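You operate a simulated robot arm through the tools that you are given. There is no shell and no other tool. Be economical: measure what you need, move in short steps, check, and stop when the job is done.

You are at the controls of a simulated two-armed robot. One attempt, no reset.

TASK
Push housing two back to the press fence and snap switch two home.
Fine: then click rocker two on and off again.

It is judged by the outcome, as a careful person would: the job done as asked, and still so three seconds after it is handed in. It fails if anything else is knocked over, pushed out of place, dropped, spilled or broken.

THE ROBOT
Two 7-joint arms with two-finger parallel grippers on one trunk, on a base that drives. Base frame: it is fixed to the floor where the robot stands at the start and does not move with it; the origin is under the middle of the robot, x ahead of it, y to its left, z up; the surface under the hand at the start is at about z = 86. Units: cm, degrees, N and s.
The left shoulder is at the start at [7, 18.9, 136.5], the right one opposite. With the tool pointing down near the work surface each hand reaches from about 16 to 76 cm from the robot's upright axis, wherever it stands, measured 20 degrees to its own side. Places, roughly: housing one [-175, -50, 100]; rocker one [-190, -60, 100]; rocker two [40, -20, 90]; switch one [-190, -70, 100]; switch two [40, -30, 90]. Payload 3.91 kg a hand.
The tool frame of a hand sits at the grasp point between the pads (the TCP): z along the fingers, y along the line on which they close. The tips reach 3 cm beyond it. The gripper opens to 11 cm. The fingers are 2 cm wide and 1 cm thick; the gripper's body (4.8 by 11.2 cm) begins 5.5 cm behind the TCP.
Orientation is that of the tool frame in the base frame, as a unit quaternion [w, x, y, z]. With the fingers straight down and closing along the base's y, the tool's x points along the base's -x, its y along +y and its z along -z.

THE INTERFACE
- The arms move only by the tool drive_tool. It takes "left_motion", "right_motion" or both (then of equal length, played together; a hand with none holds still); each is a list of rows, each an object of numbers (a shift or turn left out is 0, a gripper value left out holds the last): "x", "y", "z": the shift along the tool's x, y, z in cm; "rx", "ry", "rz": the turn, a rotation vector about the tool's x, y, z in degrees; "gripper": the opening, from 0 (shut) to 1 (fully open). In form: [{"x": .., "y": .., "z": .., "rx": .., "ry": .., "rz": .., "gripper": ..}, ...]. A call has 1 to 20 rows; each row shifts and turns the commanded pose from where the row before left it, along the tool's axes as they then stand. Each row takes 0.2 s and may step no farther than 5 cm and 8.6 degrees from the row before; otherwise, or with a gripper value out of range, the whole call is refused. Where a pose cannot be reached the arm comes as near as it can. A force on the tool above 40 N (or 10 N above the force at the start of the call, whichever is more), or a blocked arm, ends the call early, and 0.2 s more pass. The fingers move at their own pace (about 7.2 cm/s each) and stop on an object; they squeeze with about 33 N. The grip force told is the motor's: it shows also when the fingers shut on nothing. Time passes only in rows, and 0.2 s behind the last, so rows that do not move let the fingers close. The reply holds the time, the measured pose of the TCP, the force on the tool along the base axes, the opening and the grip force, in the units named above and with some noise, with the torque about the TCP (base axes, N m) and any sound that the robot's microphone picked up.
- Cameras (640 x 400 px; columns grow to the right, rows downward): "scene" is now at [11.35, -3.69, 156.57]; the picture's right is [-0.52, -0.85, -0.00], its down [-0.70, 0.43, -0.58] and it looks along [0.49, -0.30, -0.82] (base axes); focal length 267 px, centre (320, 200). "left" rides on the left gripper at [7.2, -1.7, -10.3] in its tool frame; the picture's right is [0.23, 0.97, 0.00], its down [-0.76, 0.18, -0.62] and it looks along [-0.61, 0.14, 0.78] (tool axes); focal length 222 px, centre (320, 200). "right" rides on the right gripper at [7.2, 1.7, -10.3] in its tool frame; the picture's right is [-0.23, 0.97, 0.00], its down [-0.76, -0.18, -0.62] and it looks along [-0.61, -0.14, 0.78] (tool axes); focal length 222 px, centre (320, 200). There is no depth. A picture from a camera that has moved, and an enlarged one, comes with that camera's place and axes in the base frame and with its lens.
- grab_frame(camera): a new picture of that camera. No time passes.
- lift_body(by): slides the trunk up (or, below 0, down) by that many cm; the arms and the scene camera ride with it, the base frame stays. It gives what a move gives, with no picture.
- base_move(legs): drives the robot by 1 to 6 legs, each [ahead, turn to the left] in cm and degrees, along the robot's own axes; the way and the turn of a leg run together, so that a leg with both is an arc; at most 150 cm and 180 degrees a leg. The arms and the cameras ride along, it lands a little off, and it stops where it bumps. It gives what a move gives.
- turn_head(pan, tilt): turns the head with the scene camera to pan (to the left, within 86 degrees either way) and tilt (down, from -29 to 69), counted from straight ahead of the robot. It gives what a move gives.
- enlarge(camera, box): a new picture of the part [left, top, right, bottom] of that camera's present view, enlarged. No time passes.
- close_job(): hands the job in; it is judged then, once.

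Go step by step. Nothing tells you exact positions but the pictures and the camera data: compare them with the known pose of the tool, close in by small moves and look again before you grip or let go. The budget is 120 turns and 100 pictures, counting those below and the enlarged ones. Unless the task says otherwise, let go and move clear before handing in, and close with one line.

The tools are called after "Request:" as name(argument=value, ...) on one line, values as JSON. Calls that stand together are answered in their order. drive_tool: Moves the arms, as the interface text tells. Its arguments: {"type":"object","properties":{"left_motion":{"type":"array","items":{"type":"object","properties":{"x":{"type":"number"},"y":{"type":"number"},"z":{"type":"number"},"rx":{"type":"number"},"ry":{"type":"number"},"rz":{"type":"number"},"gripper":{"type":"number"}}}},"right_motion":{"type":"array","items":{"type":"object","properties":{"x":{"type":"number"},"y":{"type":"number"},"z":{"type":"number"},"rx":{"type":"number"},"ry":{"type":"number"},"rz":{"type":"number"},"gripper":{"type":"number"}}}}},"required":[]} The other tools are called the same way: lift_body (by) slides the trunk up or down; base_move (legs) drives the base; turn_head (pan, tilt) turns the head that bears the scene camera; grab_frame (camera) takes a picture; enlarge (camera, box) takes an enlarged picture of a part of a camera's view; close_job () hands the job in.

At the start:

```text
t: 0.0
left_position: [45.67, -1.56, 110.34]
left_tcp_rot: [0.0, 0.0, 1.0, 0.0]
left_ft_force: [0.8, 0.0, 0.5]
left_wrist_torque: [-0.01, -0.01, 0.0]
left_opening: 10.99
left_finger_force: 0.1
right_position: [42.34, -47.25, 103.25]
right_tcp_rot: [0.0, 0.0, 1.0, 0.001]
right_ft_force: [1.2, 0.2, 0.5]
right_wrist_torque: [0.01, 0.0, -0.01]
right_opening: 11.01
right_finger_force: 0.0
trunk travel left (down, up): [-87.5, 6.5]
robot x, y, heading: [0.07, -0.2, -0.2]
head pan, tilt: [-31.7, 54.8]
```

scene: 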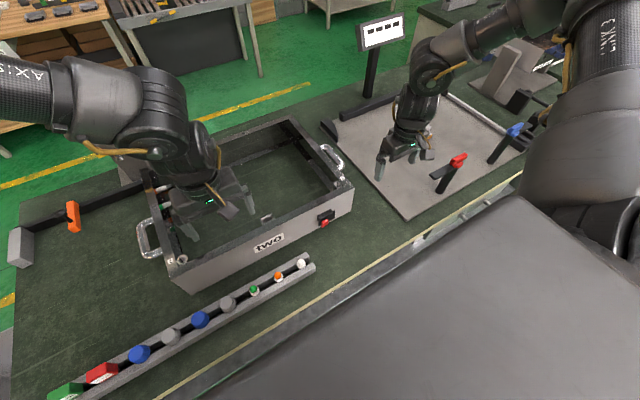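
right: 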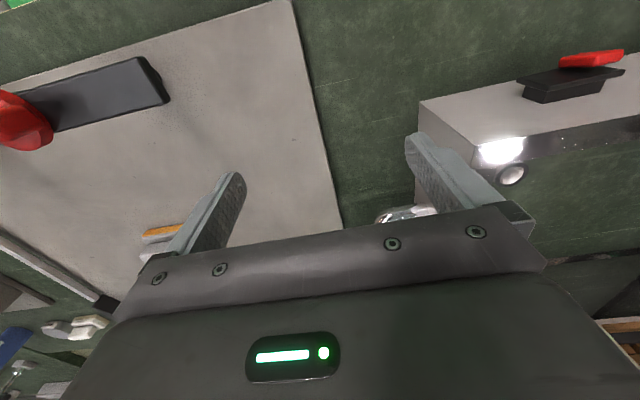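
left: 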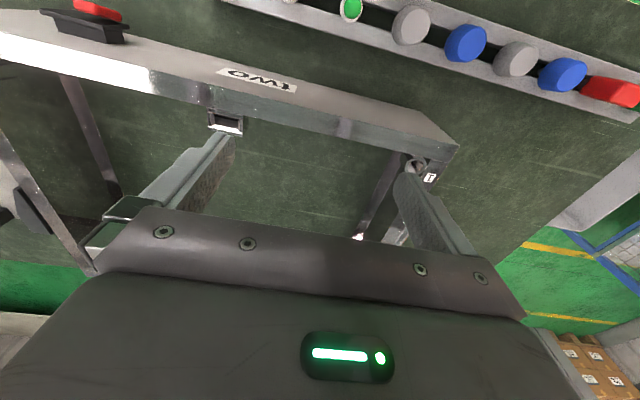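

I see housing "two" (the open box with handles) with a red rocker sticking out of its front wall, and a fence-like rail behind. I'll look closer before moving.

Request:
enlarge(camera="scene", box=[120, 100, 380, 300])

Request:
enlarge(camera="scene", box=[320, 10, 580, 220])

Request:
enlarge(camera="scene", box=[0, 170, 320, 400])

```text
2.00 times, centred on (250, 200) of scene
camera zoom: at [11.35, -3.69, 156.57], right [-0.52, -0.85, 0.0], down [-0.7, 0.43, -0.58], along [0.49, -0.3, -0.82], focal length 535 px, centre (460, 200)
```

zoom: 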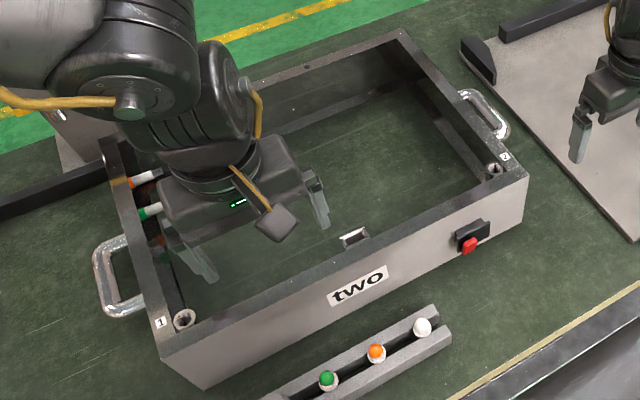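

```text
1.90 times, centred on (450, 115) of scene
camera zoom: at [11.35, -3.69, 156.57], right [-0.52, -0.85, 0.0], down [-0.7, 0.43, -0.58], along [0.49, -0.3, -0.82], focal length 509 px, centre (72, 362)
```

zoom: 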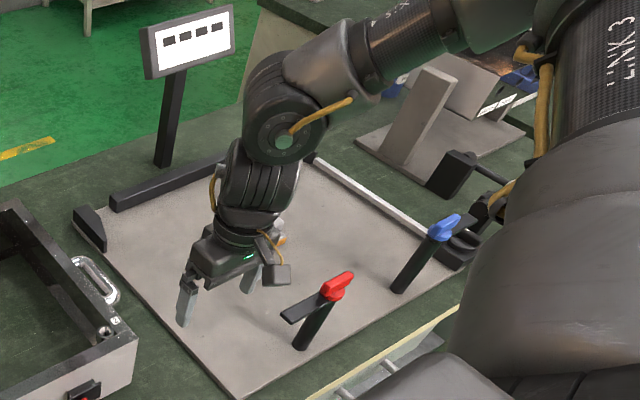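

```text
1.74 times, centred on (160, 285) of scene
camera zoom: at [11.35, -3.69, 156.57], right [-0.52, -0.85, 0.0], down [-0.7, 0.43, -0.58], along [0.49, -0.3, -0.82], focal length 465 px, centre (598, 52)
```

zoom: 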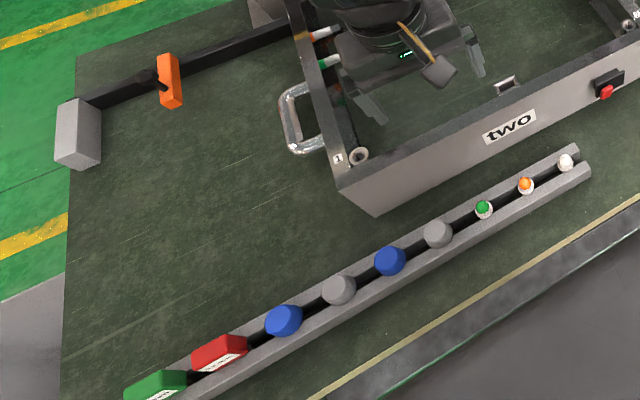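

Request:
enlarge(camera="right", box=[440, 20, 640, 145])

Request:
enlarge(camera="left", box=[0, 0, 160, 100])

Request:
enlarge(camera="scene", box=[280, 180, 380, 242])

```text
3.20 times, centred on (540, 82) of right
camera zoom: at [35.11, -45.5, 113.64], right [0.23, 0.97, 0.0], down [0.76, -0.18, 0.62], along [0.61, -0.14, -0.78], focal length 711 px, centre (-384, 576)
```

zoom: 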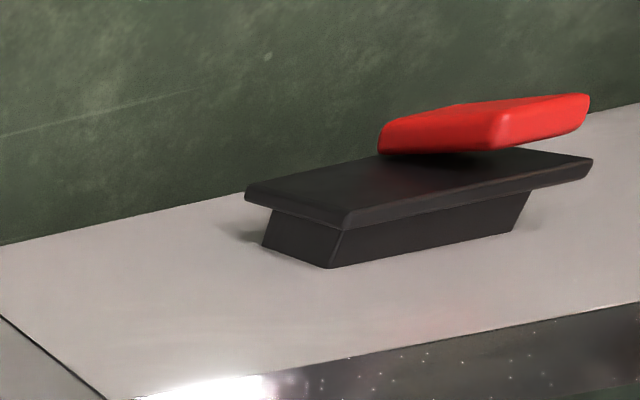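

```text
4.00 times, centred on (80, 50) of left
camera zoom: at [38.47, -3.21, 120.67], right [-0.23, 0.97, 0.0], down [0.76, 0.18, 0.62], along [0.61, 0.14, -0.78], focal length 888 px, centre (1280, 800)
```

zoom: 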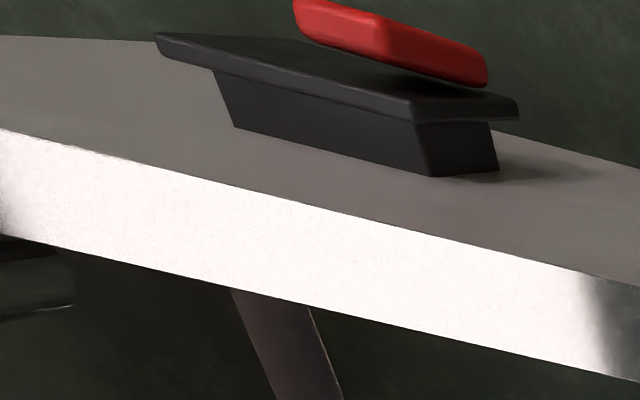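

```text
6.40 times, centred on (330, 211) of scene
camera zoom: at [11.35, -3.69, 156.57], right [-0.52, -0.85, 0.0], down [-0.7, 0.43, -0.58], along [0.49, -0.3, -0.82], focal length 1711 px, centre (256, 130)
```

zoom: 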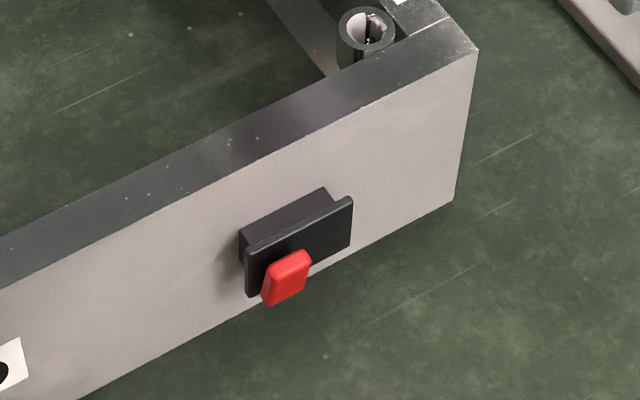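

Housing two's front face is at about x=45 (y −36…+14), its top at z≈98. The fence is near x≈86, and the switch sits proud at about (43.3, −26, 92.5). I'll shut both hands and bring them in front of the face on either side of the switch, still high.

Request:
drive_tool(left_motion=[{"x": 1.3, "y": 3.2, "gripper": 0}, {"x": 1.3, "y": 3.2}, {"x": 1.3, "y": 3.2}, {"x": 1.3, "y": 3.0}, {}, {}], right_motion=[{"x": 1.8, "gripper": 0}, {"y": 3.7}, {"y": 3.7}, {"y": 3.7}, {"y": 3.65}, {}])

Request:
grab_frame(camera="scene")

Request:
grab_frame(camera="right")

Request:
grab_frame(camera="left")

```text
t: 1.4
left_position: [40.51, 11.09, 110.46]
left_tcp_rot: [0.0, 0.0, 1.0, 0.001]
left_ft_force: [-0.4, -0.5, 0.7]
left_wrist_torque: [0.01, 0.02, -0.01]
left_opening: 0.02
left_finger_force: 32.8
right_position: [40.51, -32.58, 103.17]
right_tcp_rot: [-0.001, 0.0, 1.0, 0.0]
right_ft_force: [0.5, -0.1, -1.0]
right_wrist_torque: [0.03, 0.02, -0.01]
right_opening: 0.0
right_finger_force: 33.4
trunk travel left (down, up): [-87.5, 6.5]
robot x, y, heading: [0.03, 0.1, 0.1]
head pan, tilt: [-31.7, 54.8]
```

```text
90 pictures are left
camera scene: at [11.36, -3.85, 156.57], right [-0.52, -0.85, 0.0], down [-0.7, 0.43, -0.58], along [0.49, -0.3, -0.82], focal length 267 px, centre (320, 200)
```

scene: 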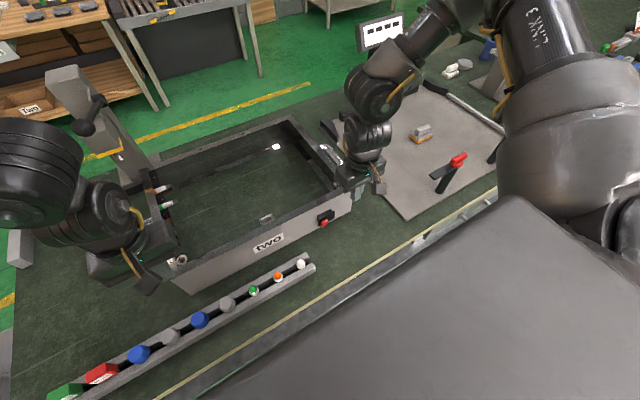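

```text
89 pictures are left
camera right: at [33.29, -30.84, 113.5], right [0.23, 0.97, 0.0], down [0.76, -0.18, 0.62], along [0.61, -0.14, -0.78], focal length 222 px, centre (320, 200)
```

right: 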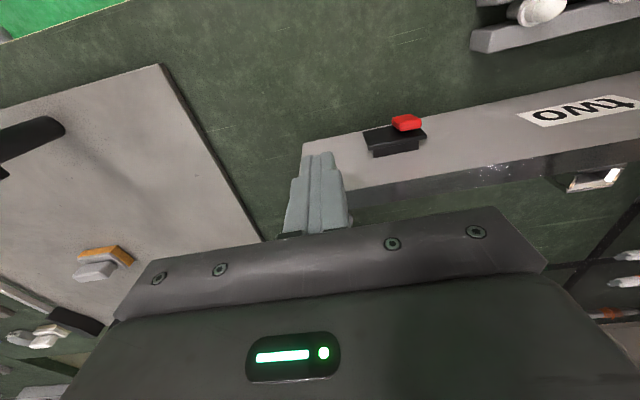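

```text
88 pictures are left
camera left: at [33.33, 9.44, 120.8], right [-0.23, 0.97, 0.0], down [0.76, 0.18, 0.62], along [0.61, 0.14, -0.78], focal length 222 px, centre (320, 200)
```

left: 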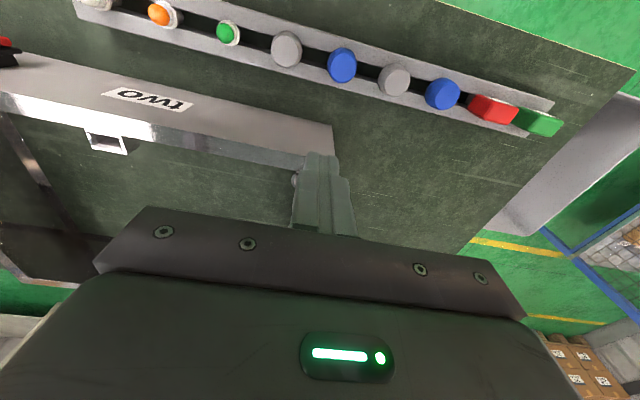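

The view behind the housing is clearer now, and there is a post (perhaps the press) beyond its left back corner. I'll check that area before pushing.

Request:
enlarge(camera="scene", box=[30, 60, 350, 260])

Request:
enlarge(camera="scene", box=[270, 70, 430, 220])

Request:
enlarge(camera="right", box=[340, 90, 460, 170])

```text
2.00 times, centred on (190, 160) of scene
camera zoom: at [11.36, -3.85, 156.57], right [-0.52, -0.85, 0.0], down [-0.7, 0.43, -0.58], along [0.49, -0.3, -0.82], focal length 535 px, centre (580, 280)
```

zoom: 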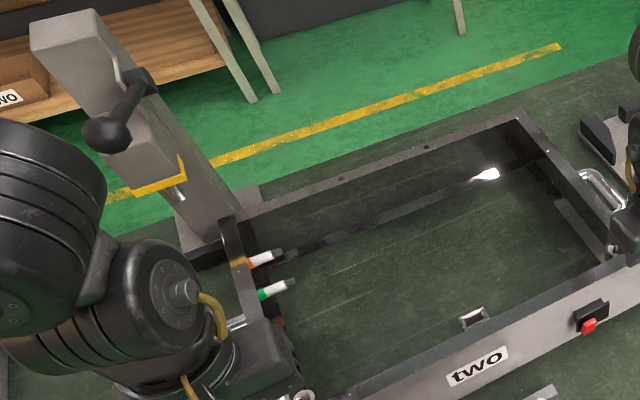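

```text
2.67 times, centred on (350, 145) of scene
camera zoom: at [11.36, -3.85, 156.57], right [-0.52, -0.85, 0.0], down [-0.7, 0.43, -0.58], along [0.49, -0.3, -0.82], focal length 713 px, centre (240, 347)
```

zoom: 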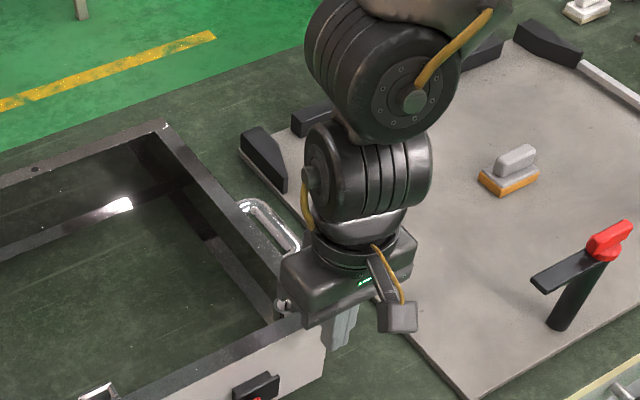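

```text
5.00 times, centred on (400, 130) of right
camera zoom: at [33.29, -30.84, 113.5], right [0.23, 0.97, 0.0], down [0.76, -0.18, 0.62], along [0.61, -0.14, -0.78], focal length 1111 px, centre (-80, 550)
```

zoom: 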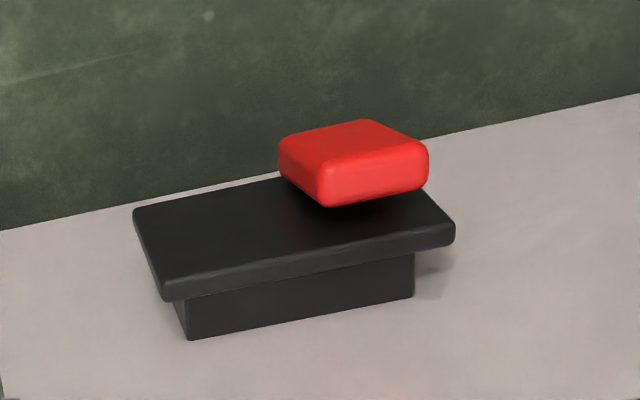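

The way behind is clear to the fence, with the press post standing behind it, and the rocker's top edge stands out. I'll lower both hands to z≈94.5 in front of the face.

Request:
drive_tool(left_motion=[{"z": 4}, {"z": 4}, {"z": 4}, {"z": 3.9}, {}], right_motion=[{"z": 2.2}, {"z": 2.2}, {"z": 2.2}, {"z": 2.0}, {}])

Request:
drive_tool(left_motion=[{"x": -1}, {"x": -1}, {"x": -0.7}, {"x": -0.5}, {"x": -0.5}, {"x": -0.5}, {}], right_motion=[{"x": -1}, {"x": -1}, {"x": -0.7}, {"x": -0.5}, {"x": -0.5}, {"x": -0.5}, {}])

Request:
grab_frame(camera="scene")

```text
t: 2.6
left_position: [40.45, 10.96, 94.09]
left_tcp_rot: [0.0, 0.0, 1.0, 0.001]
left_ft_force: [-0.4, 0.0, -1.0]
left_wrist_torque: [0.0, -0.02, 0.0]
left_opening: 0.0
left_finger_force: 32.9
right_position: [40.11, -35.07, 99.34]
right_tcp_rot: [0.0, 0.0, 1.0, 0.0]
right_ft_force: [0.1, 0.1, -0.3]
right_wrist_torque: [-0.01, 0.04, -0.02]
right_opening: 0.0
right_finger_force: 32.6
right hand out of reach, approached as far as the arm can: row 2, 3, 4
trunk travel left (down, up): [-87.5, 6.5]
robot x, y, heading: [-0.22, -0.0, -0.2]
head pan, tilt: [-31.7, 54.8]
```

```text
t: 4.2
left_position: [44.66, 11.18, 94.4]
left_tcp_rot: [0.0, 0.0, 1.0, -0.001]
left_ft_force: [-7.9, 1.5, 1.5]
left_wrist_torque: [-0.04, -0.2, -0.04]
left_opening: 0.0
left_finger_force: 33.0
right_position: [44.06, -35.42, 99.97]
right_tcp_rot: [0.001, 0.0, 1.0, 0.0]
right_ft_force: [-0.1, 0.0, 0.0]
right_wrist_torque: [0.01, 0.01, 0.01]
right_opening: 0.0
right_finger_force: 33.3
right hand out of reach, approached as far as the arm can: row 2, 5
trunk travel left (down, up): [-87.5, 6.5]
robot x, y, heading: [-0.15, 0.07, -0.3]
head pan, tilt: [-31.7, 54.8]
```

```text
84 pictures are left
camera scene: at [11.2, -3.65, 156.59], right [-0.52, -0.85, 0.0], down [-0.69, 0.43, -0.58], along [0.49, -0.3, -0.82], focal length 267 px, centre (320, 200)
```

scene: 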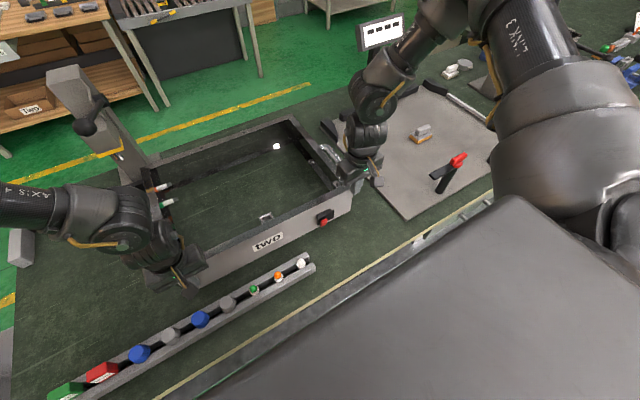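

The right arm hit a reach limit and stayed high, and the left just touched the face. I'll back both off, raise them and lower the trunk for a better arm configuration.

Request:
drive_tool(left_motion=[{"x": 2}, {"x": 2}, {"z": -4}, {"z": -4}, {"z": -4}], right_motion=[{"x": 2}, {"x": 2}, {"z": -3}, {"z": -3}, {"z": -2}])

Request:
lift_body(by=-8)

```text
t: 5.4
left_position: [40.58, 11.34, 106.88]
left_tcp_rot: [0.001, 0.001, 1.0, 0.0]
left_ft_force: [0.3, -0.3, -0.1]
left_wrist_torque: [0.0, -0.02, 0.0]
left_opening: 0.0
left_finger_force: 33.2
right_position: [39.66, -35.24, 107.57]
right_tcp_rot: [0.001, 0.001, 1.0, 0.0]
right_ft_force: [0.9, -0.4, -0.1]
right_wrist_torque: [-0.01, 0.0, 0.0]
right_opening: 0.0
right_finger_force: 32.6
trunk travel left (down, up): [-87.5, 6.5]
robot x, y, heading: [0.06, 0.28, -0.0]
head pan, tilt: [-31.7, 54.8]
```

```text
t: 6.6
left_position: [40.7, 11.29, 98.83]
left_tcp_rot: [0.0, 0.0, 1.0, 0.001]
left_ft_force: [0.8, 0.7, -1.1]
left_wrist_torque: [0.0, 0.0, -0.01]
left_opening: 0.0
left_finger_force: 32.4
right_position: [39.9, -35.35, 99.56]
right_tcp_rot: [0.0, 0.0, 1.0, 0.0]
right_ft_force: [-0.3, -0.5, 0.0]
right_wrist_torque: [-0.02, 0.01, -0.03]
right_opening: 0.0
right_finger_force: 33.0
trunk travel left (down, up): [-79.5, 14.5]
robot x, y, heading: [-0.11, -0.0, -0.2]
head pan, tilt: [-31.7, 54.8]
```

Both hands are in front of the face and clear of it. I'll lower them to z≈94.3 and bring the right hand to y≈−32.5.

Request:
drive_tool(left_motion=[{"z": 1.5}, {"z": 1.5}, {"z": 1.3}, {}], right_motion=[{"x": -0.5, "y": 2.8}, {"z": 2.5}, {"z": 2.7}, {}])

```text
t: 7.6
left_position: [40.5, 11.31, 94.46]
left_tcp_rot: [0.0, 0.0, 1.0, 0.0]
left_ft_force: [-0.6, -0.7, -0.5]
left_wrist_torque: [-0.02, -0.01, -0.01]
left_opening: 0.0
left_finger_force: 33.0
right_position: [40.3, -32.21, 94.32]
right_tcp_rot: [0.0, 0.0, 1.0, 0.0]
right_ft_force: [-0.5, 0.2, 0.1]
right_wrist_torque: [-0.03, -0.01, 0.03]
right_opening: 0.0
right_finger_force: 32.9
trunk travel left (down, up): [-79.5, 14.5]
robot x, y, heading: [-0.1, 0.02, -0.1]
head pan, tilt: [-31.7, 54.8]
```

Both are at height. Now I'll push forward together in small steps.

Request:
drive_tool(left_motion=[{"x": -1}, {"x": -1}, {"x": -1}, {"x": -0.7}, {"x": -0.5}, {"x": -0.5}, {"x": -0.5}, {"x": -0.5}, {}], right_motion=[{"x": -1}, {"x": -1}, {"x": -1}, {"x": -0.9}, {"x": -0.5}, {"x": -0.5}, {"x": -0.5}, {"x": -0.5}, {}])

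Request:
grab_frame(camera="scene")

Request:
grab_frame(camera="right")

```text
t: 9.6
left_position: [46.28, 11.21, 94.5]
left_tcp_rot: [0.0, 0.0, 1.0, 0.0]
left_ft_force: [-4.9, -0.9, 0.8]
left_wrist_torque: [-0.05, -0.12, 0.02]
left_opening: 0.02
left_finger_force: 33.4
right_position: [46.32, -32.58, 94.59]
right_tcp_rot: [0.001, -0.001, 1.0, 0.001]
right_ft_force: [-1.2, -0.2, 1.6]
right_wrist_torque: [-0.04, -0.05, 0.01]
right_opening: 0.0
right_finger_force: 32.9
trunk travel left (down, up): [-79.5, 14.5]
robot x, y, heading: [-0.14, 0.2, 0.2]
head pan, tilt: [-31.7, 54.8]
```

```text
83 pictures are left
camera scene: at [11.21, -3.67, 148.58], right [-0.52, -0.85, 0.0], down [-0.7, 0.43, -0.58], along [0.49, -0.3, -0.82], focal length 267 px, centre (320, 200)
```

scene: 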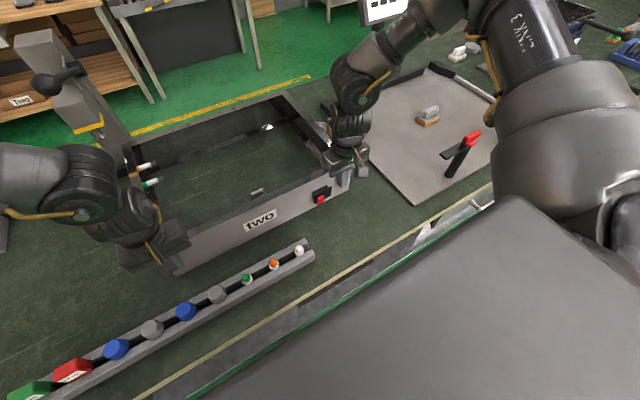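

```text
82 pictures are left
camera right: at [39.01, -30.79, 104.92], right [0.23, 0.97, 0.0], down [0.76, -0.18, 0.62], along [0.61, -0.14, -0.78], focal length 222 px, centre (320, 200)
```

right: 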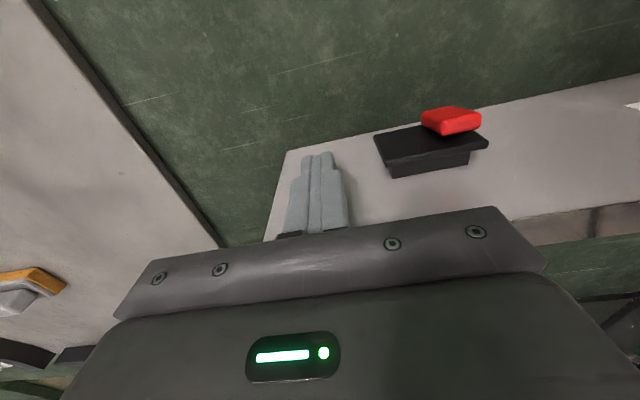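

It is sliding easily. I'll continue pushing until the fence shows in the forces.

Request:
drive_tool(left_motion=[{"x": -0.4}, {"x": -0.4}, {"x": -0.4}, {"x": -0.4}, {"x": -0.4}, {}], right_motion=[{"x": -0.4}, {"x": -0.4}, {"x": -0.4}, {"x": -0.4}, {"x": -0.4}, {}])

```text
t: 11.0
left_position: [48.21, 11.5, 94.49]
left_tcp_rot: [0.0, 0.0, 1.0, -0.001]
left_ft_force: [-8.6, 0.1, 0.5]
left_wrist_torque: [-0.05, -0.16, -0.18]
left_opening: 0.0
left_finger_force: 33.6
right_position: [47.76, -32.88, 95.11]
right_tcp_rot: [0.001, 0.0, 1.0, 0.002]
right_ft_force: [-4.5, -0.2, -2.5]
right_wrist_torque: [0.04, 0.03, -0.05]
right_opening: 0.0
right_finger_force: 32.7
right hand out of reach, approached as far as the arm can: row 1, 4
trunk travel left (down, up): [-79.5, 14.5]
robot x, y, heading: [0.16, -0.43, 0.3]
head pan, tilt: [-31.7, 54.8]
```

The right arm is limited again, and lowering helped before. I'll back off, raise the hands and lower the trunk a further 12 cm.

Request:
drive_tool(left_motion=[{"x": 2}, {"x": 2}, {"z": -4}, {"z": -4}, {"z": -4}], right_motion=[{"x": 2}, {"x": 2}, {"z": -4}, {"z": -4}, {"z": -4}])

Request:
lift_body(by=-12)

Request:
grab_frame(camera="scene")

```text
t: 12.2
left_position: [44.4, 11.28, 106.85]
left_tcp_rot: [0.002, 0.0, 1.0, 0.001]
left_ft_force: [0.0, 0.6, 0.3]
left_wrist_torque: [0.0, -0.01, -0.01]
left_opening: 0.0
left_finger_force: 33.1
right_position: [43.76, -32.54, 107.17]
right_tcp_rot: [0.0, 0.0, 1.0, 0.0]
right_ft_force: [0.7, 0.2, 0.2]
right_wrist_torque: [0.01, -0.01, -0.01]
right_opening: 0.0
right_finger_force: 33.1
trunk travel left (down, up): [-79.5, 14.5]
robot x, y, heading: [0.1, 0.44, -0.1]
head pan, tilt: [-31.7, 54.8]
```

```text
t: 13.7
left_position: [44.39, 11.23, 94.66]
left_tcp_rot: [0.0, 0.0, 1.0, 0.0]
left_ft_force: [0.7, 0.3, -0.5]
left_wrist_torque: [0.02, 0.0, 0.0]
left_opening: 0.01
left_finger_force: 32.9
right_position: [43.88, -32.62, 95.04]
right_tcp_rot: [0.0, 0.001, 1.0, 0.0]
right_ft_force: [0.0, 1.0, -0.4]
right_wrist_torque: [0.01, -0.02, -0.03]
right_opening: 0.0
right_finger_force: 32.8
trunk travel left (down, up): [-67.5, 26.5]
robot x, y, heading: [-0.18, -0.28, -0.1]
head pan, tilt: [-31.7, 54.8]
```

```text
81 pictures are left
camera scene: at [11.32, -3.66, 136.58], right [-0.52, -0.85, 0.0], down [-0.7, 0.43, -0.58], along [0.49, -0.3, -0.82], focal length 267 px, centre (320, 200)
```

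scene: 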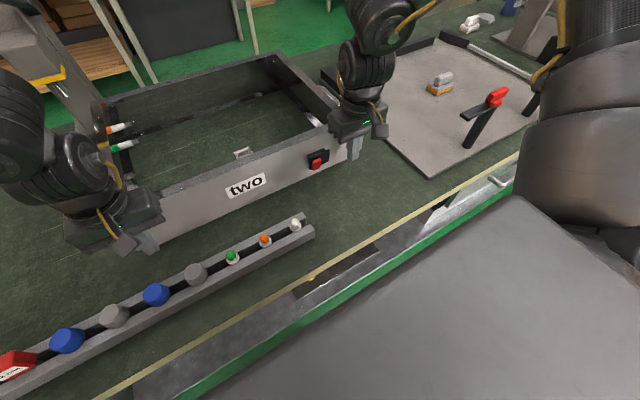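

Hands are in front of the face at the right height. I'll push again together, stepping past the earlier limit.

Request:
drive_tool(left_motion=[{"x": -1}, {"x": -1}, {"x": -1}, {"x": -0.5}, {"x": -0.4}, {"x": -0.4}, {"x": -0.4}, {"x": -0.4}, {}], right_motion=[{"x": -1, "z": 0.3}, {"x": -1, "z": 0.2}, {"x": -1}, {"x": -0.9}, {"x": -0.4}, {"x": -0.4}, {"x": -0.4}, {"x": -0.4}, {}])

```text
t: 15.4
left_position: [48.25, 11.13, 94.84]
left_tcp_rot: [-0.003, 0.003, 1.0, 0.001]
left_ft_force: [-20.0, 1.5, 4.5]
left_wrist_torque: [0.07, -0.62, -0.06]
left_opening: 0.0
left_finger_force: 32.8
right_position: [47.87, -32.67, 94.68]
right_tcp_rot: [-0.006, 0.0, 1.0, 0.0]
right_ft_force: [-19.6, 3.0, 1.2]
right_wrist_torque: [-0.01, -0.65, -0.14]
right_opening: 0.0
right_finger_force: 33.1
trunk travel left (down, up): [-67.5, 26.5]
robot x, y, heading: [-0.1, -0.02, -0.1]
head pan, tilt: [-31.7, 54.8]
stopped in row 8 (right hand): the force on the tool passed its limit at 43 N (the readings are from after the stop); the commanded pose is now the measured one
```

Both hands now meet firm resistance (about 20 N each) at x≈48, so the housing should be against the fence. I'll check with a picture.

Request:
grab_frame(camera="scene")

Request:
enlarge(camera="scene", box=[60, 30, 300, 180])

Request:
grab_frame(camera="left")

```text
80 pictures are left
camera scene: at [10.34, -3.56, 136.7], right [-0.53, -0.85, 0.0], down [-0.69, 0.43, -0.58], along [0.5, -0.3, -0.81], focal length 267 px, centre (320, 200)
```

scene: 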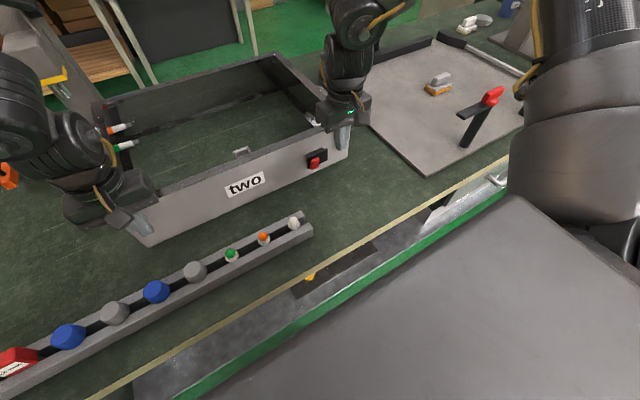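

```text
2.67 times, centred on (180, 105) of scene
camera zoom: at [10.34, -3.56, 136.7], right [-0.53, -0.85, 0.0], down [-0.69, 0.43, -0.58], along [0.5, -0.3, -0.81], focal length 713 px, centre (693, 453)
```

zoom: 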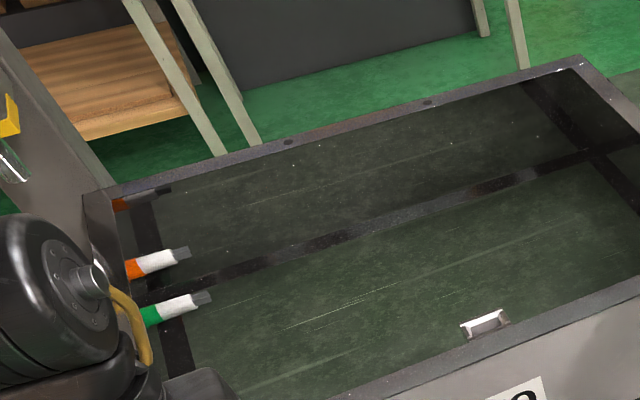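

```text
78 pictures are left
camera left: at [41.0, 9.57, 105.18], right [-0.22, 0.98, 0.0], down [0.77, 0.17, 0.62], along [0.6, 0.14, -0.79], focal length 222 px, centre (320, 200)
```

left: 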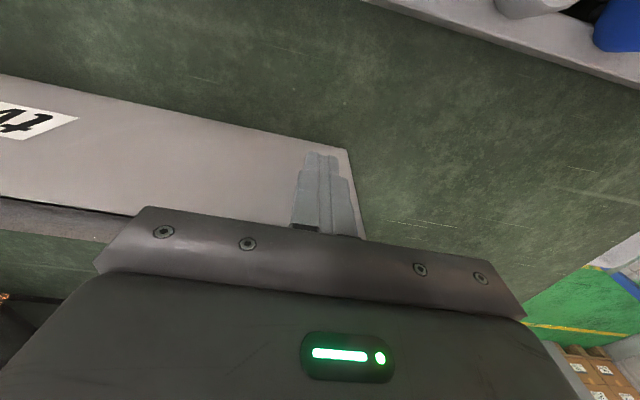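

The front face is now at x≈49 and both sides resist. I'll withdraw both hands and check the back corner against the fence.

Request:
drive_tool(left_motion=[{"x": 2}, {"x": 2}, {"z": -4}, {"z": -4}, {"z": -4}, {"z": -4, "y": 3}, {"z": -4, "y": 4}, {"y": 4, "x": 3}, {"y": 4, "x": 3}, {}], right_motion=[{"x": 2}, {"x": 2}, {"x": 1}, {}, {}, {}, {}, {}, {}, {}])

Request:
turn_head(pan=0, tilt=40)

Request:
grab_frame(camera="scene")

```text
refused: row 7 steps farther than a row can; nothing moved
```

```text
t: 16.3
left_position: [48.31, 11.21, 94.98]
left_tcp_rot: [0.0, 0.002, 1.0, 0.002]
left_ft_force: [-27.2, 1.8, 3.5]
left_wrist_torque: [-0.03, -0.45, -0.15]
left_opening: 0.0
left_finger_force: 33.2
right_position: [47.73, -32.65, 94.63]
right_tcp_rot: [-0.003, 0.0, 1.0, 0.0]
right_ft_force: [-28.7, 4.6, -3.6]
right_wrist_torque: [-0.13, -0.86, -0.22]
right_opening: 0.02
right_finger_force: 33.1
trunk travel left (down, up): [-67.5, 26.5]
robot x, y, heading: [-0.05, 0.32, -0.2]
head pan, tilt: [0.0, 40.0]
```

```text
77 pictures are left
camera scene: at [12.5, 0.21, 138.72], right [0.0, -1.0, 0.0], down [-0.64, 0.0, -0.77], along [0.77, 0.0, -0.64], focal length 267 px, centre (320, 200)
```

scene: 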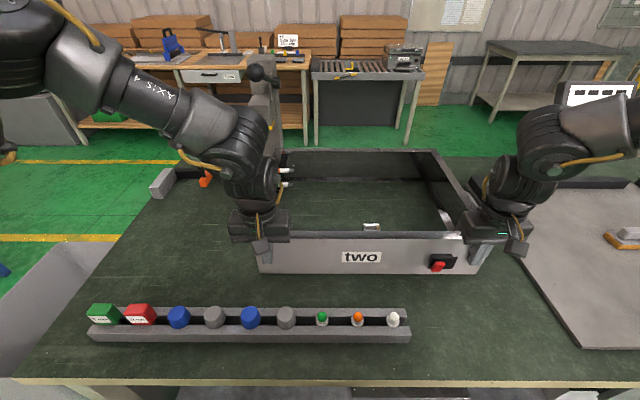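

Forces hold at about 28 N each against something solid. I'll retry the withdrawal with a smaller step.

Request:
drive_tool(left_motion=[{"x": 2}, {"x": 2}, {"z": -4}, {"z": -4}, {"z": -4}, {"z": -4, "y": 2}, {"z": -3, "y": 3.5}, {"y": 3.5, "x": 3}, {"y": 3.5, "x": 3}, {}], right_motion=[{"x": 2}, {"x": 2}, {"x": 1}, {}, {}, {}, {}, {}, {}, {}])

Request:
enlarge(camera="scene", box=[140, 90, 480, 300])

```text
t: 18.5
left_position: [37.66, 21.4, 113.19]
left_tcp_rot: [-0.003, 0.0, 1.0, 0.002]
left_ft_force: [0.6, -0.3, 0.1]
left_wrist_torque: [-0.03, 0.01, -0.03]
left_opening: 0.0
left_finger_force: 32.8
left hand out of reach, approached as far as the arm can: row 8, 9
right_position: [43.85, -32.75, 94.15]
right_tcp_rot: [-0.007, -0.001, 1.0, 0.001]
right_ft_force: [0.8, -1.0, 0.0]
right_wrist_torque: [0.01, 0.0, 0.0]
right_opening: 0.0
right_finger_force: 32.8
trunk travel left (down, up): [-67.5, 26.5]
robot x, y, heading: [-0.4, -0.28, -0.1]
head pan, tilt: [0.0, 40.0]
```

```text
1.88 times, centred on (310, 195) of scene
camera zoom: at [13.71, -0.03, 138.6], right [0.0, -1.0, 0.0], down [-0.64, 0.0, -0.77], along [0.77, 0.0, -0.64], focal length 503 px, centre (339, 209)
```

zoom: 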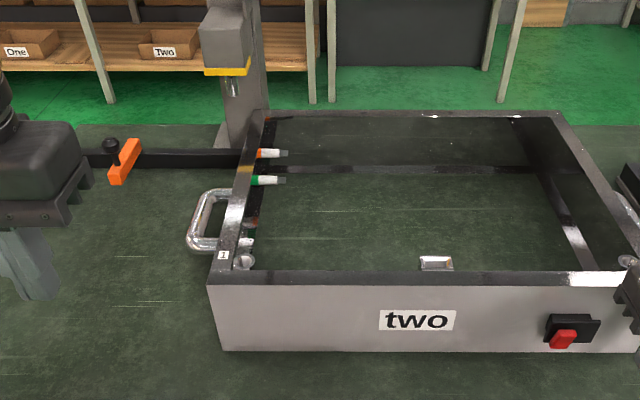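

The fence runs to the housing's left back corner, and my estimate leaves a gap of 0–1 cm. I'll move the left camera there to see it directly.

Request:
drive_tool(left_motion=[{"x": -4, "y": 2}, {"x": -4, "y": 2}, {"x": -4, "y": 2}, {"x": -4, "y": 2}, {"x": -4, "y": 2}, {}])

Request:
grab_frame(camera="left")

```text
t: 19.9
left_position: [44.31, 17.38, 110.35]
left_tcp_rot: [-0.002, 0.0, 1.0, 0.001]
left_ft_force: [-0.3, 0.2, 0.0]
left_wrist_torque: [0.0, 0.0, 0.01]
left_opening: 0.0
left_finger_force: 32.7
left hand out of reach, approached as far as the arm can: row 1, 2, 3, 4, 5
right_position: [43.69, -32.72, 94.26]
right_tcp_rot: [-0.005, 0.0, 1.0, 0.0]
right_ft_force: [-1.0, 0.8, 0.1]
right_wrist_torque: [0.0, -0.01, -0.01]
right_opening: 0.0
right_finger_force: 33.6
trunk travel left (down, up): [-67.5, 26.5]
robot x, y, heading: [0.08, 0.09, -0.2]
head pan, tilt: [0.0, 40.0]
```

```text
75 pictures are left
camera left: at [37.05, 15.74, 120.64], right [-0.23, 0.97, 0.0], down [0.77, 0.18, 0.62], along [0.6, 0.14, -0.79], focal length 222 px, centre (320, 200)
```

left: 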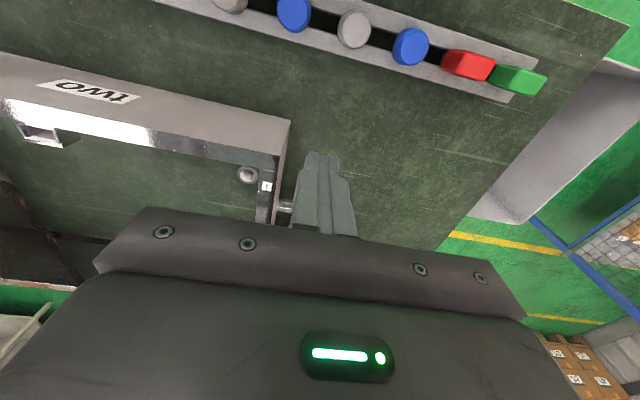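

The arm cannot go there easily, so I'll zoom the head camera on the corner instead.

Request:
enlarge(camera="scene", box=[190, 140, 310, 215])

Request:
enlarge(camera="scene", box=[420, 130, 560, 260])

```text
5.33 times, centred on (250, 178) of scene
camera zoom: at [13.53, 0.18, 138.63], right [0.0, -1.0, 0.0], down [-0.64, 0.0, -0.77], along [0.77, 0.0, -0.64], focal length 1426 px, centre (693, 320)
```

zoom: 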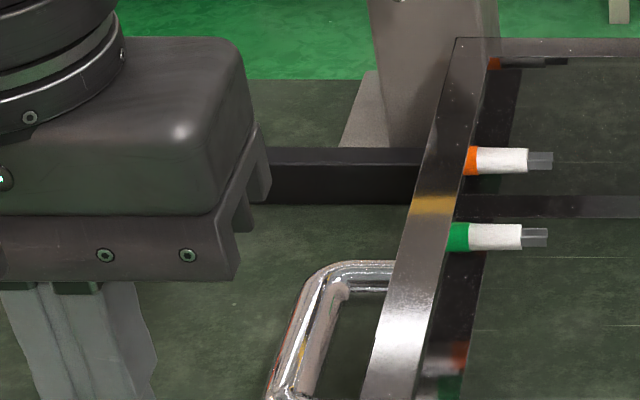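

```text
3.08 times, centred on (490, 195) of scene
camera zoom: at [13.53, 0.18, 138.63], right [0.0, -1.0, 0.0], down [-0.64, 0.0, -0.77], along [0.77, 0.0, -0.64], focal length 823 px, centre (-203, 215)
```

zoom: 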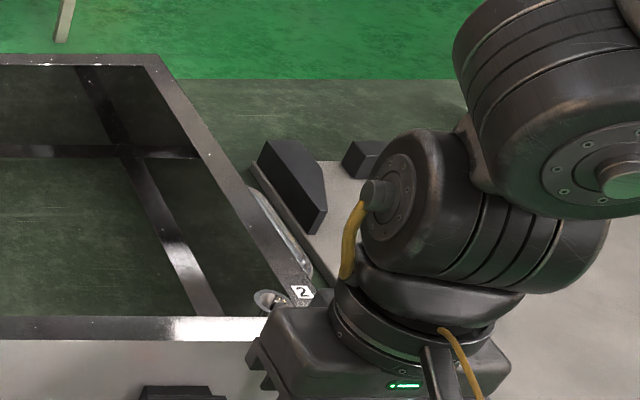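

The back edge estimate (x≈88) coincides with the fence face, so the housing is seated. Next I'll localise the switch from the right hand camera.

Request:
drive_tool(right_motion=[{"x": 2}, {"z": -2.7}, {"y": 3}, {"y": 1.5}, {}])

Request:
grab_frame(camera="right")

Request:
enlarge(camera="scene", box=[400, 220, 496, 280])

```text
t: 21.1
left_position: [44.18, 17.41, 110.31]
left_tcp_rot: [-0.003, -0.001, 1.0, 0.001]
left_ft_force: [-0.4, -0.4, -0.1]
left_wrist_torque: [0.0, 0.02, 0.01]
left_opening: 0.0
left_finger_force: 33.3
right_position: [42.33, -28.83, 97.18]
right_tcp_rot: [-0.006, -0.002, 1.0, 0.001]
right_ft_force: [0.0, -0.4, 0.3]
right_wrist_torque: [-0.02, 0.02, 0.0]
right_opening: 0.01
right_finger_force: 33.7
right hand out of reach, approached as far as the arm can: row 4
trunk travel left (down, up): [-67.5, 26.5]
robot x, y, heading: [-0.15, 0.05, -0.1]
head pan, tilt: [0.0, 40.0]
```

```text
72 pictures are left
camera right: at [35.18, -27.16, 107.6], right [0.22, 0.97, 0.0], down [0.77, -0.18, 0.61], along [0.6, -0.14, -0.79], focal length 222 px, centre (320, 200)
```

right: 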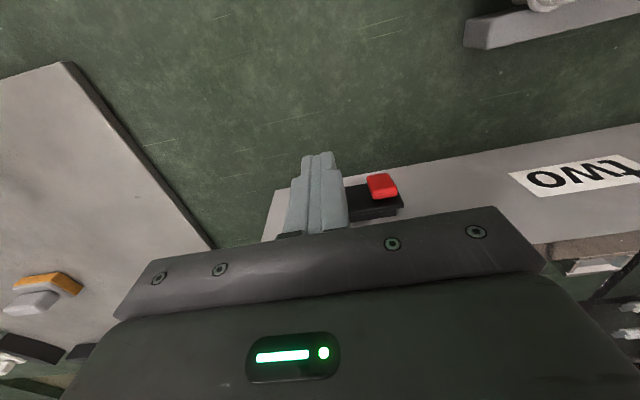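

```text
6.67 times, centred on (448, 250) of scene
camera zoom: at [13.53, 0.16, 138.63], right [0.0, -1.0, 0.0], down [-0.64, 0.0, -0.77], along [0.77, 0.0, -0.64], focal length 1783 px, centre (-533, -133)
```

zoom: 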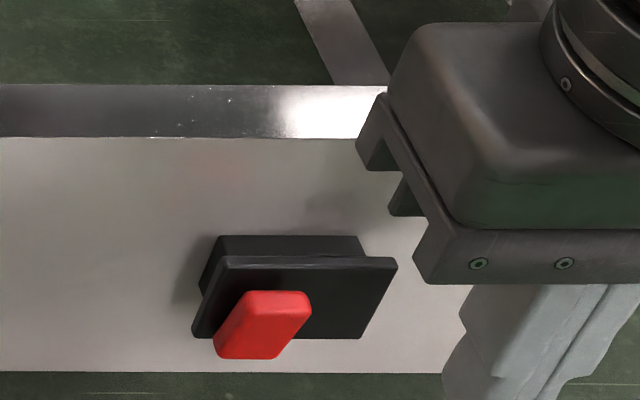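

The right arm is too folded in close. The switch bezel spans y −28.1…−22.9, z 91–95, and the rocker covers only its left part (y −24.9…−23.1), so I can press the bare bezel at y≈−26.7. I'll back the base up 12 cm first to give the arm room, after lifting the hand.

Request:
drive_tool(right_motion=[{"x": 1, "z": -2}, {"z": -2}, {}])

Request:
base_move(legs=[[-12, 0]])

```text
t: 21.9
left_position: [44.39, 17.46, 110.25]
left_tcp_rot: [-0.004, 0.001, 1.0, 0.001]
left_ft_force: [-0.2, 0.4, -0.7]
left_wrist_torque: [0.01, 0.02, 0.03]
left_opening: 0.01
left_finger_force: 33.6
right_position: [41.6, -28.99, 100.97]
right_tcp_rot: [-0.005, 0.0, 1.0, 0.0]
right_ft_force: [0.6, 1.1, 0.3]
right_wrist_torque: [-0.01, 0.02, -0.01]
right_opening: 0.0
right_finger_force: 33.1
right hand out of reach, approached as far as the arm can: row 1
trunk travel left (down, up): [-67.5, 26.5]
robot x, y, heading: [0.06, -0.01, 0.2]
head pan, tilt: [0.0, 40.0]
```

```text
t: 23.2
left_position: [32.5, 17.22, 110.2]
left_tcp_rot: [-0.003, 0.001, 1.0, 0.001]
left_ft_force: [0.4, 0.3, 0.9]
left_wrist_torque: [0.02, -0.02, -0.01]
left_opening: 0.03
left_finger_force: 33.1
right_position: [29.72, -29.09, 101.08]
right_tcp_rot: [-0.006, 0.003, 1.0, -0.001]
right_ft_force: [0.0, 0.2, -0.5]
right_wrist_torque: [0.0, 0.0, 0.02]
right_opening: 0.03
right_finger_force: 32.8
trunk travel left (down, up): [-67.5, 26.5]
robot x, y, heading: [-11.92, 0.36, -0.4]
head pan, tilt: [0.0, 40.0]
```

The base is 12 cm back. Now I'll bring the right hand to about (43, −26.7, 94.2), short of the bezel.

Request:
drive_tool(right_motion=[{"x": -4}, {"x": -4}, {"x": -4, "y": 1.2}, {"x": -1.3, "y": 1.2}, {"z": 3}, {"z": 3}, {"z": 0.8}, {}])

Request:
grab_frame(camera="scene")

Request:
grab_frame(camera="right")

```text
t: 25.0
left_position: [32.46, 17.23, 110.3]
left_tcp_rot: [-0.004, 0.003, 1.0, 0.001]
left_ft_force: [0.1, 0.9, -0.6]
left_wrist_torque: [0.0, -0.03, 0.01]
left_opening: 0.0
left_finger_force: 33.1
right_position: [41.6, -28.38, 94.49]
right_tcp_rot: [-0.006, 0.003, 1.0, 0.001]
right_ft_force: [-0.2, -0.6, 0.2]
right_wrist_torque: [0.0, 0.03, 0.0]
right_opening: 0.0
right_finger_force: 33.3
right hand out of reach, approached as far as the arm can: row 4, 6
trunk travel left (down, up): [-67.5, 26.5]
robot x, y, heading: [-11.86, 0.16, -0.1]
head pan, tilt: [0.0, 40.0]
```

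```text
70 pictures are left
camera scene: at [1.74, 0.1, 138.62], right [-0.01, -1.0, 0.0], down [-0.64, 0.0, -0.77], along [0.77, 0.0, -0.64], focal length 267 px, centre (320, 200)
```

scene: 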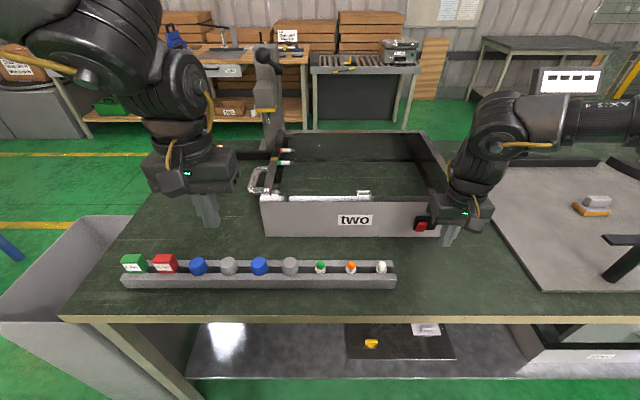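

```text
69 pictures are left
camera right: at [34.4, -26.59, 104.93], right [0.23, 0.97, 0.0], down [0.77, -0.18, 0.62], along [0.6, -0.14, -0.79], focal length 222 px, centre (320, 200)
```

right: 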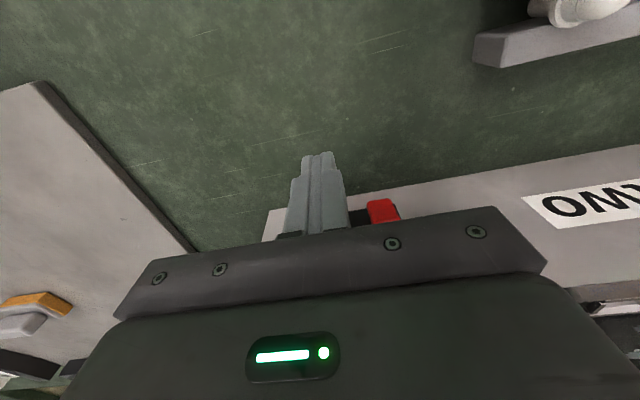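

The hand stopped slightly short. I'll try small sideways steps to y≈−26.7.

Request:
drive_tool(right_motion=[{"y": 0.6}, {"y": 0.6}, {"y": 0.5}, {"x": -0.5}, {"x": -0.5}, {}])

```text
t: 26.4
left_position: [32.46, 17.17, 110.14]
left_tcp_rot: [-0.003, 0.003, 1.0, 0.001]
left_ft_force: [-1.0, 0.2, -0.4]
left_wrist_torque: [-0.02, 0.0, 0.0]
left_opening: 0.01
left_finger_force: 32.4
right_position: [41.41, -27.87, 94.93]
right_tcp_rot: [-0.004, 0.002, 1.0, 0.001]
right_ft_force: [0.0, 0.0, 0.7]
right_wrist_torque: [0.01, 0.03, 0.02]
right_opening: 0.02
right_finger_force: 33.0
right hand out of reach, approached as far as the arm can: row 1, 2, 3, 4, 5
trunk travel left (down, up): [-67.5, 26.5]
robot x, y, heading: [-12.14, -0.15, -0.3]
head pan, tilt: [0.0, 40.0]
```

It's stuck on a joint limit. I'll lift the hand, move in y while high, and see where reach fails.

Request:
drive_tool(right_motion=[{"z": -4}, {"z": -4}, {"y": 1.2}, {"y": 1}, {"y": 1}])

Request:
drive_tool(right_motion=[{"x": -1}, {"z": 3}, {"z": 3}, {"z": 2}, {}])

```text
t: 27.6
left_position: [32.46, 17.38, 110.28]
left_tcp_rot: [-0.004, 0.003, 1.0, 0.001]
left_ft_force: [-0.5, 0.5, -0.1]
left_wrist_torque: [-0.02, 0.0, -0.01]
left_opening: 0.0
left_finger_force: 33.5
right_position: [40.29, -25.94, 102.62]
right_tcp_rot: [-0.004, 0.003, 1.0, 0.002]
right_ft_force: [0.4, -0.5, 0.3]
right_wrist_torque: [0.01, 0.01, 0.0]
right_opening: 0.01
right_finger_force: 33.4
right hand out of reach, approached as far as the arm can: row 3, 4, 5
trunk travel left (down, up): [-67.5, 26.5]
robot x, y, heading: [-12.15, 0.36, -0.2]
head pan, tilt: [0.0, 40.0]
```

```text
t: 28.8
left_position: [32.51, 17.32, 110.23]
left_tcp_rot: [-0.004, 0.003, 1.0, 0.001]
left_ft_force: [-0.5, 0.5, 0.6]
left_wrist_torque: [0.01, -0.01, -0.01]
left_opening: 0.01
left_finger_force: 33.2
right_position: [40.31, -27.13, 94.72]
right_tcp_rot: [-0.005, 0.002, 1.0, 0.001]
right_ft_force: [-0.6, 0.2, -0.1]
right_wrist_torque: [-0.02, 0.03, -0.02]
right_opening: 0.01
right_finger_force: 33.1
right hand out of reach, approached as far as the arm can: row 1, 4
trunk travel left (down, up): [-67.5, 26.5]
robot x, y, heading: [-12.4, 0.3, -0.3]
head pan, tilt: [0.0, 40.0]
```

Reach seems limited by wrist yaw. I'll test by turning the tool a little about its axis, clear of the switch.

Request:
drive_tool(right_motion=[{"x": 1, "z": -3}, {"rz": 8}, {"rz": 8}, {"y": 1}, {"y": 1}])

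```text
t: 30.0
left_position: [32.54, 17.22, 110.2]
left_tcp_rot: [-0.003, 0.003, 1.0, 0.001]
left_ft_force: [-1.4, -1.0, -0.3]
left_wrist_torque: [-0.01, -0.01, 0.01]
left_opening: 0.0
left_finger_force: 33.4
right_position: [40.84, -26.35, 98.13]
right_tcp_rot: [-0.006, 0.141, 0.99, 0.0]
right_ft_force: [-0.8, 0.6, 0.3]
right_wrist_torque: [0.03, 0.0, -0.01]
right_opening: 0.01
right_finger_force: 32.8
right hand out of reach, approached as far as the arm can: row 3, 4, 5
trunk travel left (down, up): [-67.5, 26.5]
robot x, y, heading: [-12.22, 0.41, -0.3]
head pan, tilt: [0.0, 40.0]
```

Request:
drive_tool(right_motion=[{"rz": -8}, {"rz": -8}, {"rz": -8}, {"rz": -8}, {}])

Request:
drive_tool(right_motion=[{"y": 1}, {"y": 1}, {"x": -1}, {"x": -1}, {}])

Request:
grab_frame(camera="scene")

```text
t: 31.2
left_position: [32.55, 17.23, 110.29]
left_tcp_rot: [-0.003, 0.003, 1.0, 0.001]
left_ft_force: [-0.1, 0.0, -0.2]
left_wrist_torque: [-0.03, 0.01, -0.03]
left_opening: 0.0
left_finger_force: 32.2
right_position: [40.73, -26.58, 98.15]
right_tcp_rot: [-0.005, -0.138, 0.99, 0.001]
right_ft_force: [0.5, 0.4, -0.5]
right_wrist_torque: [-0.02, 0.03, -0.01]
right_opening: 0.01
right_finger_force: 33.2
trunk travel left (down, up): [-67.5, 26.5]
robot x, y, heading: [-11.77, 0.26, -0.4]
head pan, tilt: [0.0, 40.0]
```

```text
t: 32.4
left_position: [32.37, 17.24, 110.26]
left_tcp_rot: [-0.003, 0.002, 1.0, 0.001]
left_ft_force: [0.2, 1.0, 0.2]
left_wrist_torque: [-0.02, -0.01, -0.02]
left_opening: 0.01
left_finger_force: 32.8
right_position: [40.51, -26.1, 98.51]
right_tcp_rot: [-0.005, -0.137, 0.991, 0.002]
right_ft_force: [0.8, -0.5, -0.6]
right_wrist_torque: [0.01, -0.03, 0.01]
right_opening: 0.0
right_finger_force: 33.0
right hand out of reach, approached as far as the arm can: row 1, 2, 3, 4
trunk travel left (down, up): [-67.5, 26.5]
robot x, y, heading: [-12.33, 0.2, -0.5]
head pan, tilt: [0.0, 40.0]
```

```text
68 pictures are left
camera scene: at [1.74, 0.1, 138.62], right [-0.01, -1.0, 0.0], down [-0.64, 0.0, -0.77], along [0.77, 0.0, -0.64], focal length 267 px, centre (320, 200)
```

scene: 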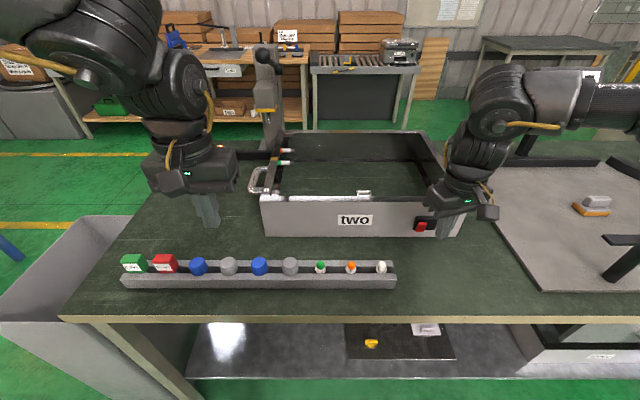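

Yaw isn't the limit; the right arm seems unable to come inward past y≈−27 in the robot's own frame. I'll lift and pull the hand back, then turn the base 12° left so the switch lies further to the right arm's side.

Request:
drive_tool(right_motion=[{"x": 3, "z": -3}, {"x": 3, "z": -3}, {"z": -3}, {"rz": 8}, {"rz": 8}])

Request:
base_move(legs=[[0, 12]])

```text
t: 33.6
left_position: [32.52, 17.18, 110.36]
left_tcp_rot: [-0.002, 0.002, 1.0, 0.001]
left_ft_force: [-0.4, 0.4, -0.2]
left_wrist_torque: [-0.02, 0.0, -0.04]
left_opening: 0.0
left_finger_force: 32.9
right_position: [34.81, -27.71, 107.6]
right_tcp_rot: [-0.007, 0.004, 1.0, 0.0]
right_ft_force: [-0.1, -0.2, 0.2]
right_wrist_torque: [0.05, 0.02, -0.02]
right_opening: 0.01
right_finger_force: 32.9
trunk travel left (down, up): [-67.5, 26.5]
robot x, y, heading: [-11.8, -0.2, -0.4]
head pan, tilt: [0.0, 40.0]
```

```text
t: 34.7
left_position: [28.04, 25.99, 110.26]
left_tcp_rot: [-0.004, -0.101, 0.995, 0.001]
left_ft_force: [0.0, -0.7, 0.4]
left_wrist_torque: [-0.05, 0.0, 0.03]
left_opening: 0.02
left_finger_force: 32.7
right_position: [39.53, -17.58, 107.49]
right_tcp_rot: [-0.006, -0.101, 0.995, -0.001]
right_ft_force: [1.2, -0.2, 0.6]
right_wrist_torque: [0.02, 0.0, 0.05]
right_opening: 0.0
right_finger_force: 32.8
trunk travel left (down, up): [-67.5, 26.5]
robot x, y, heading: [-11.93, 0.15, 11.4]
head pan, tilt: [0.0, 40.0]
```

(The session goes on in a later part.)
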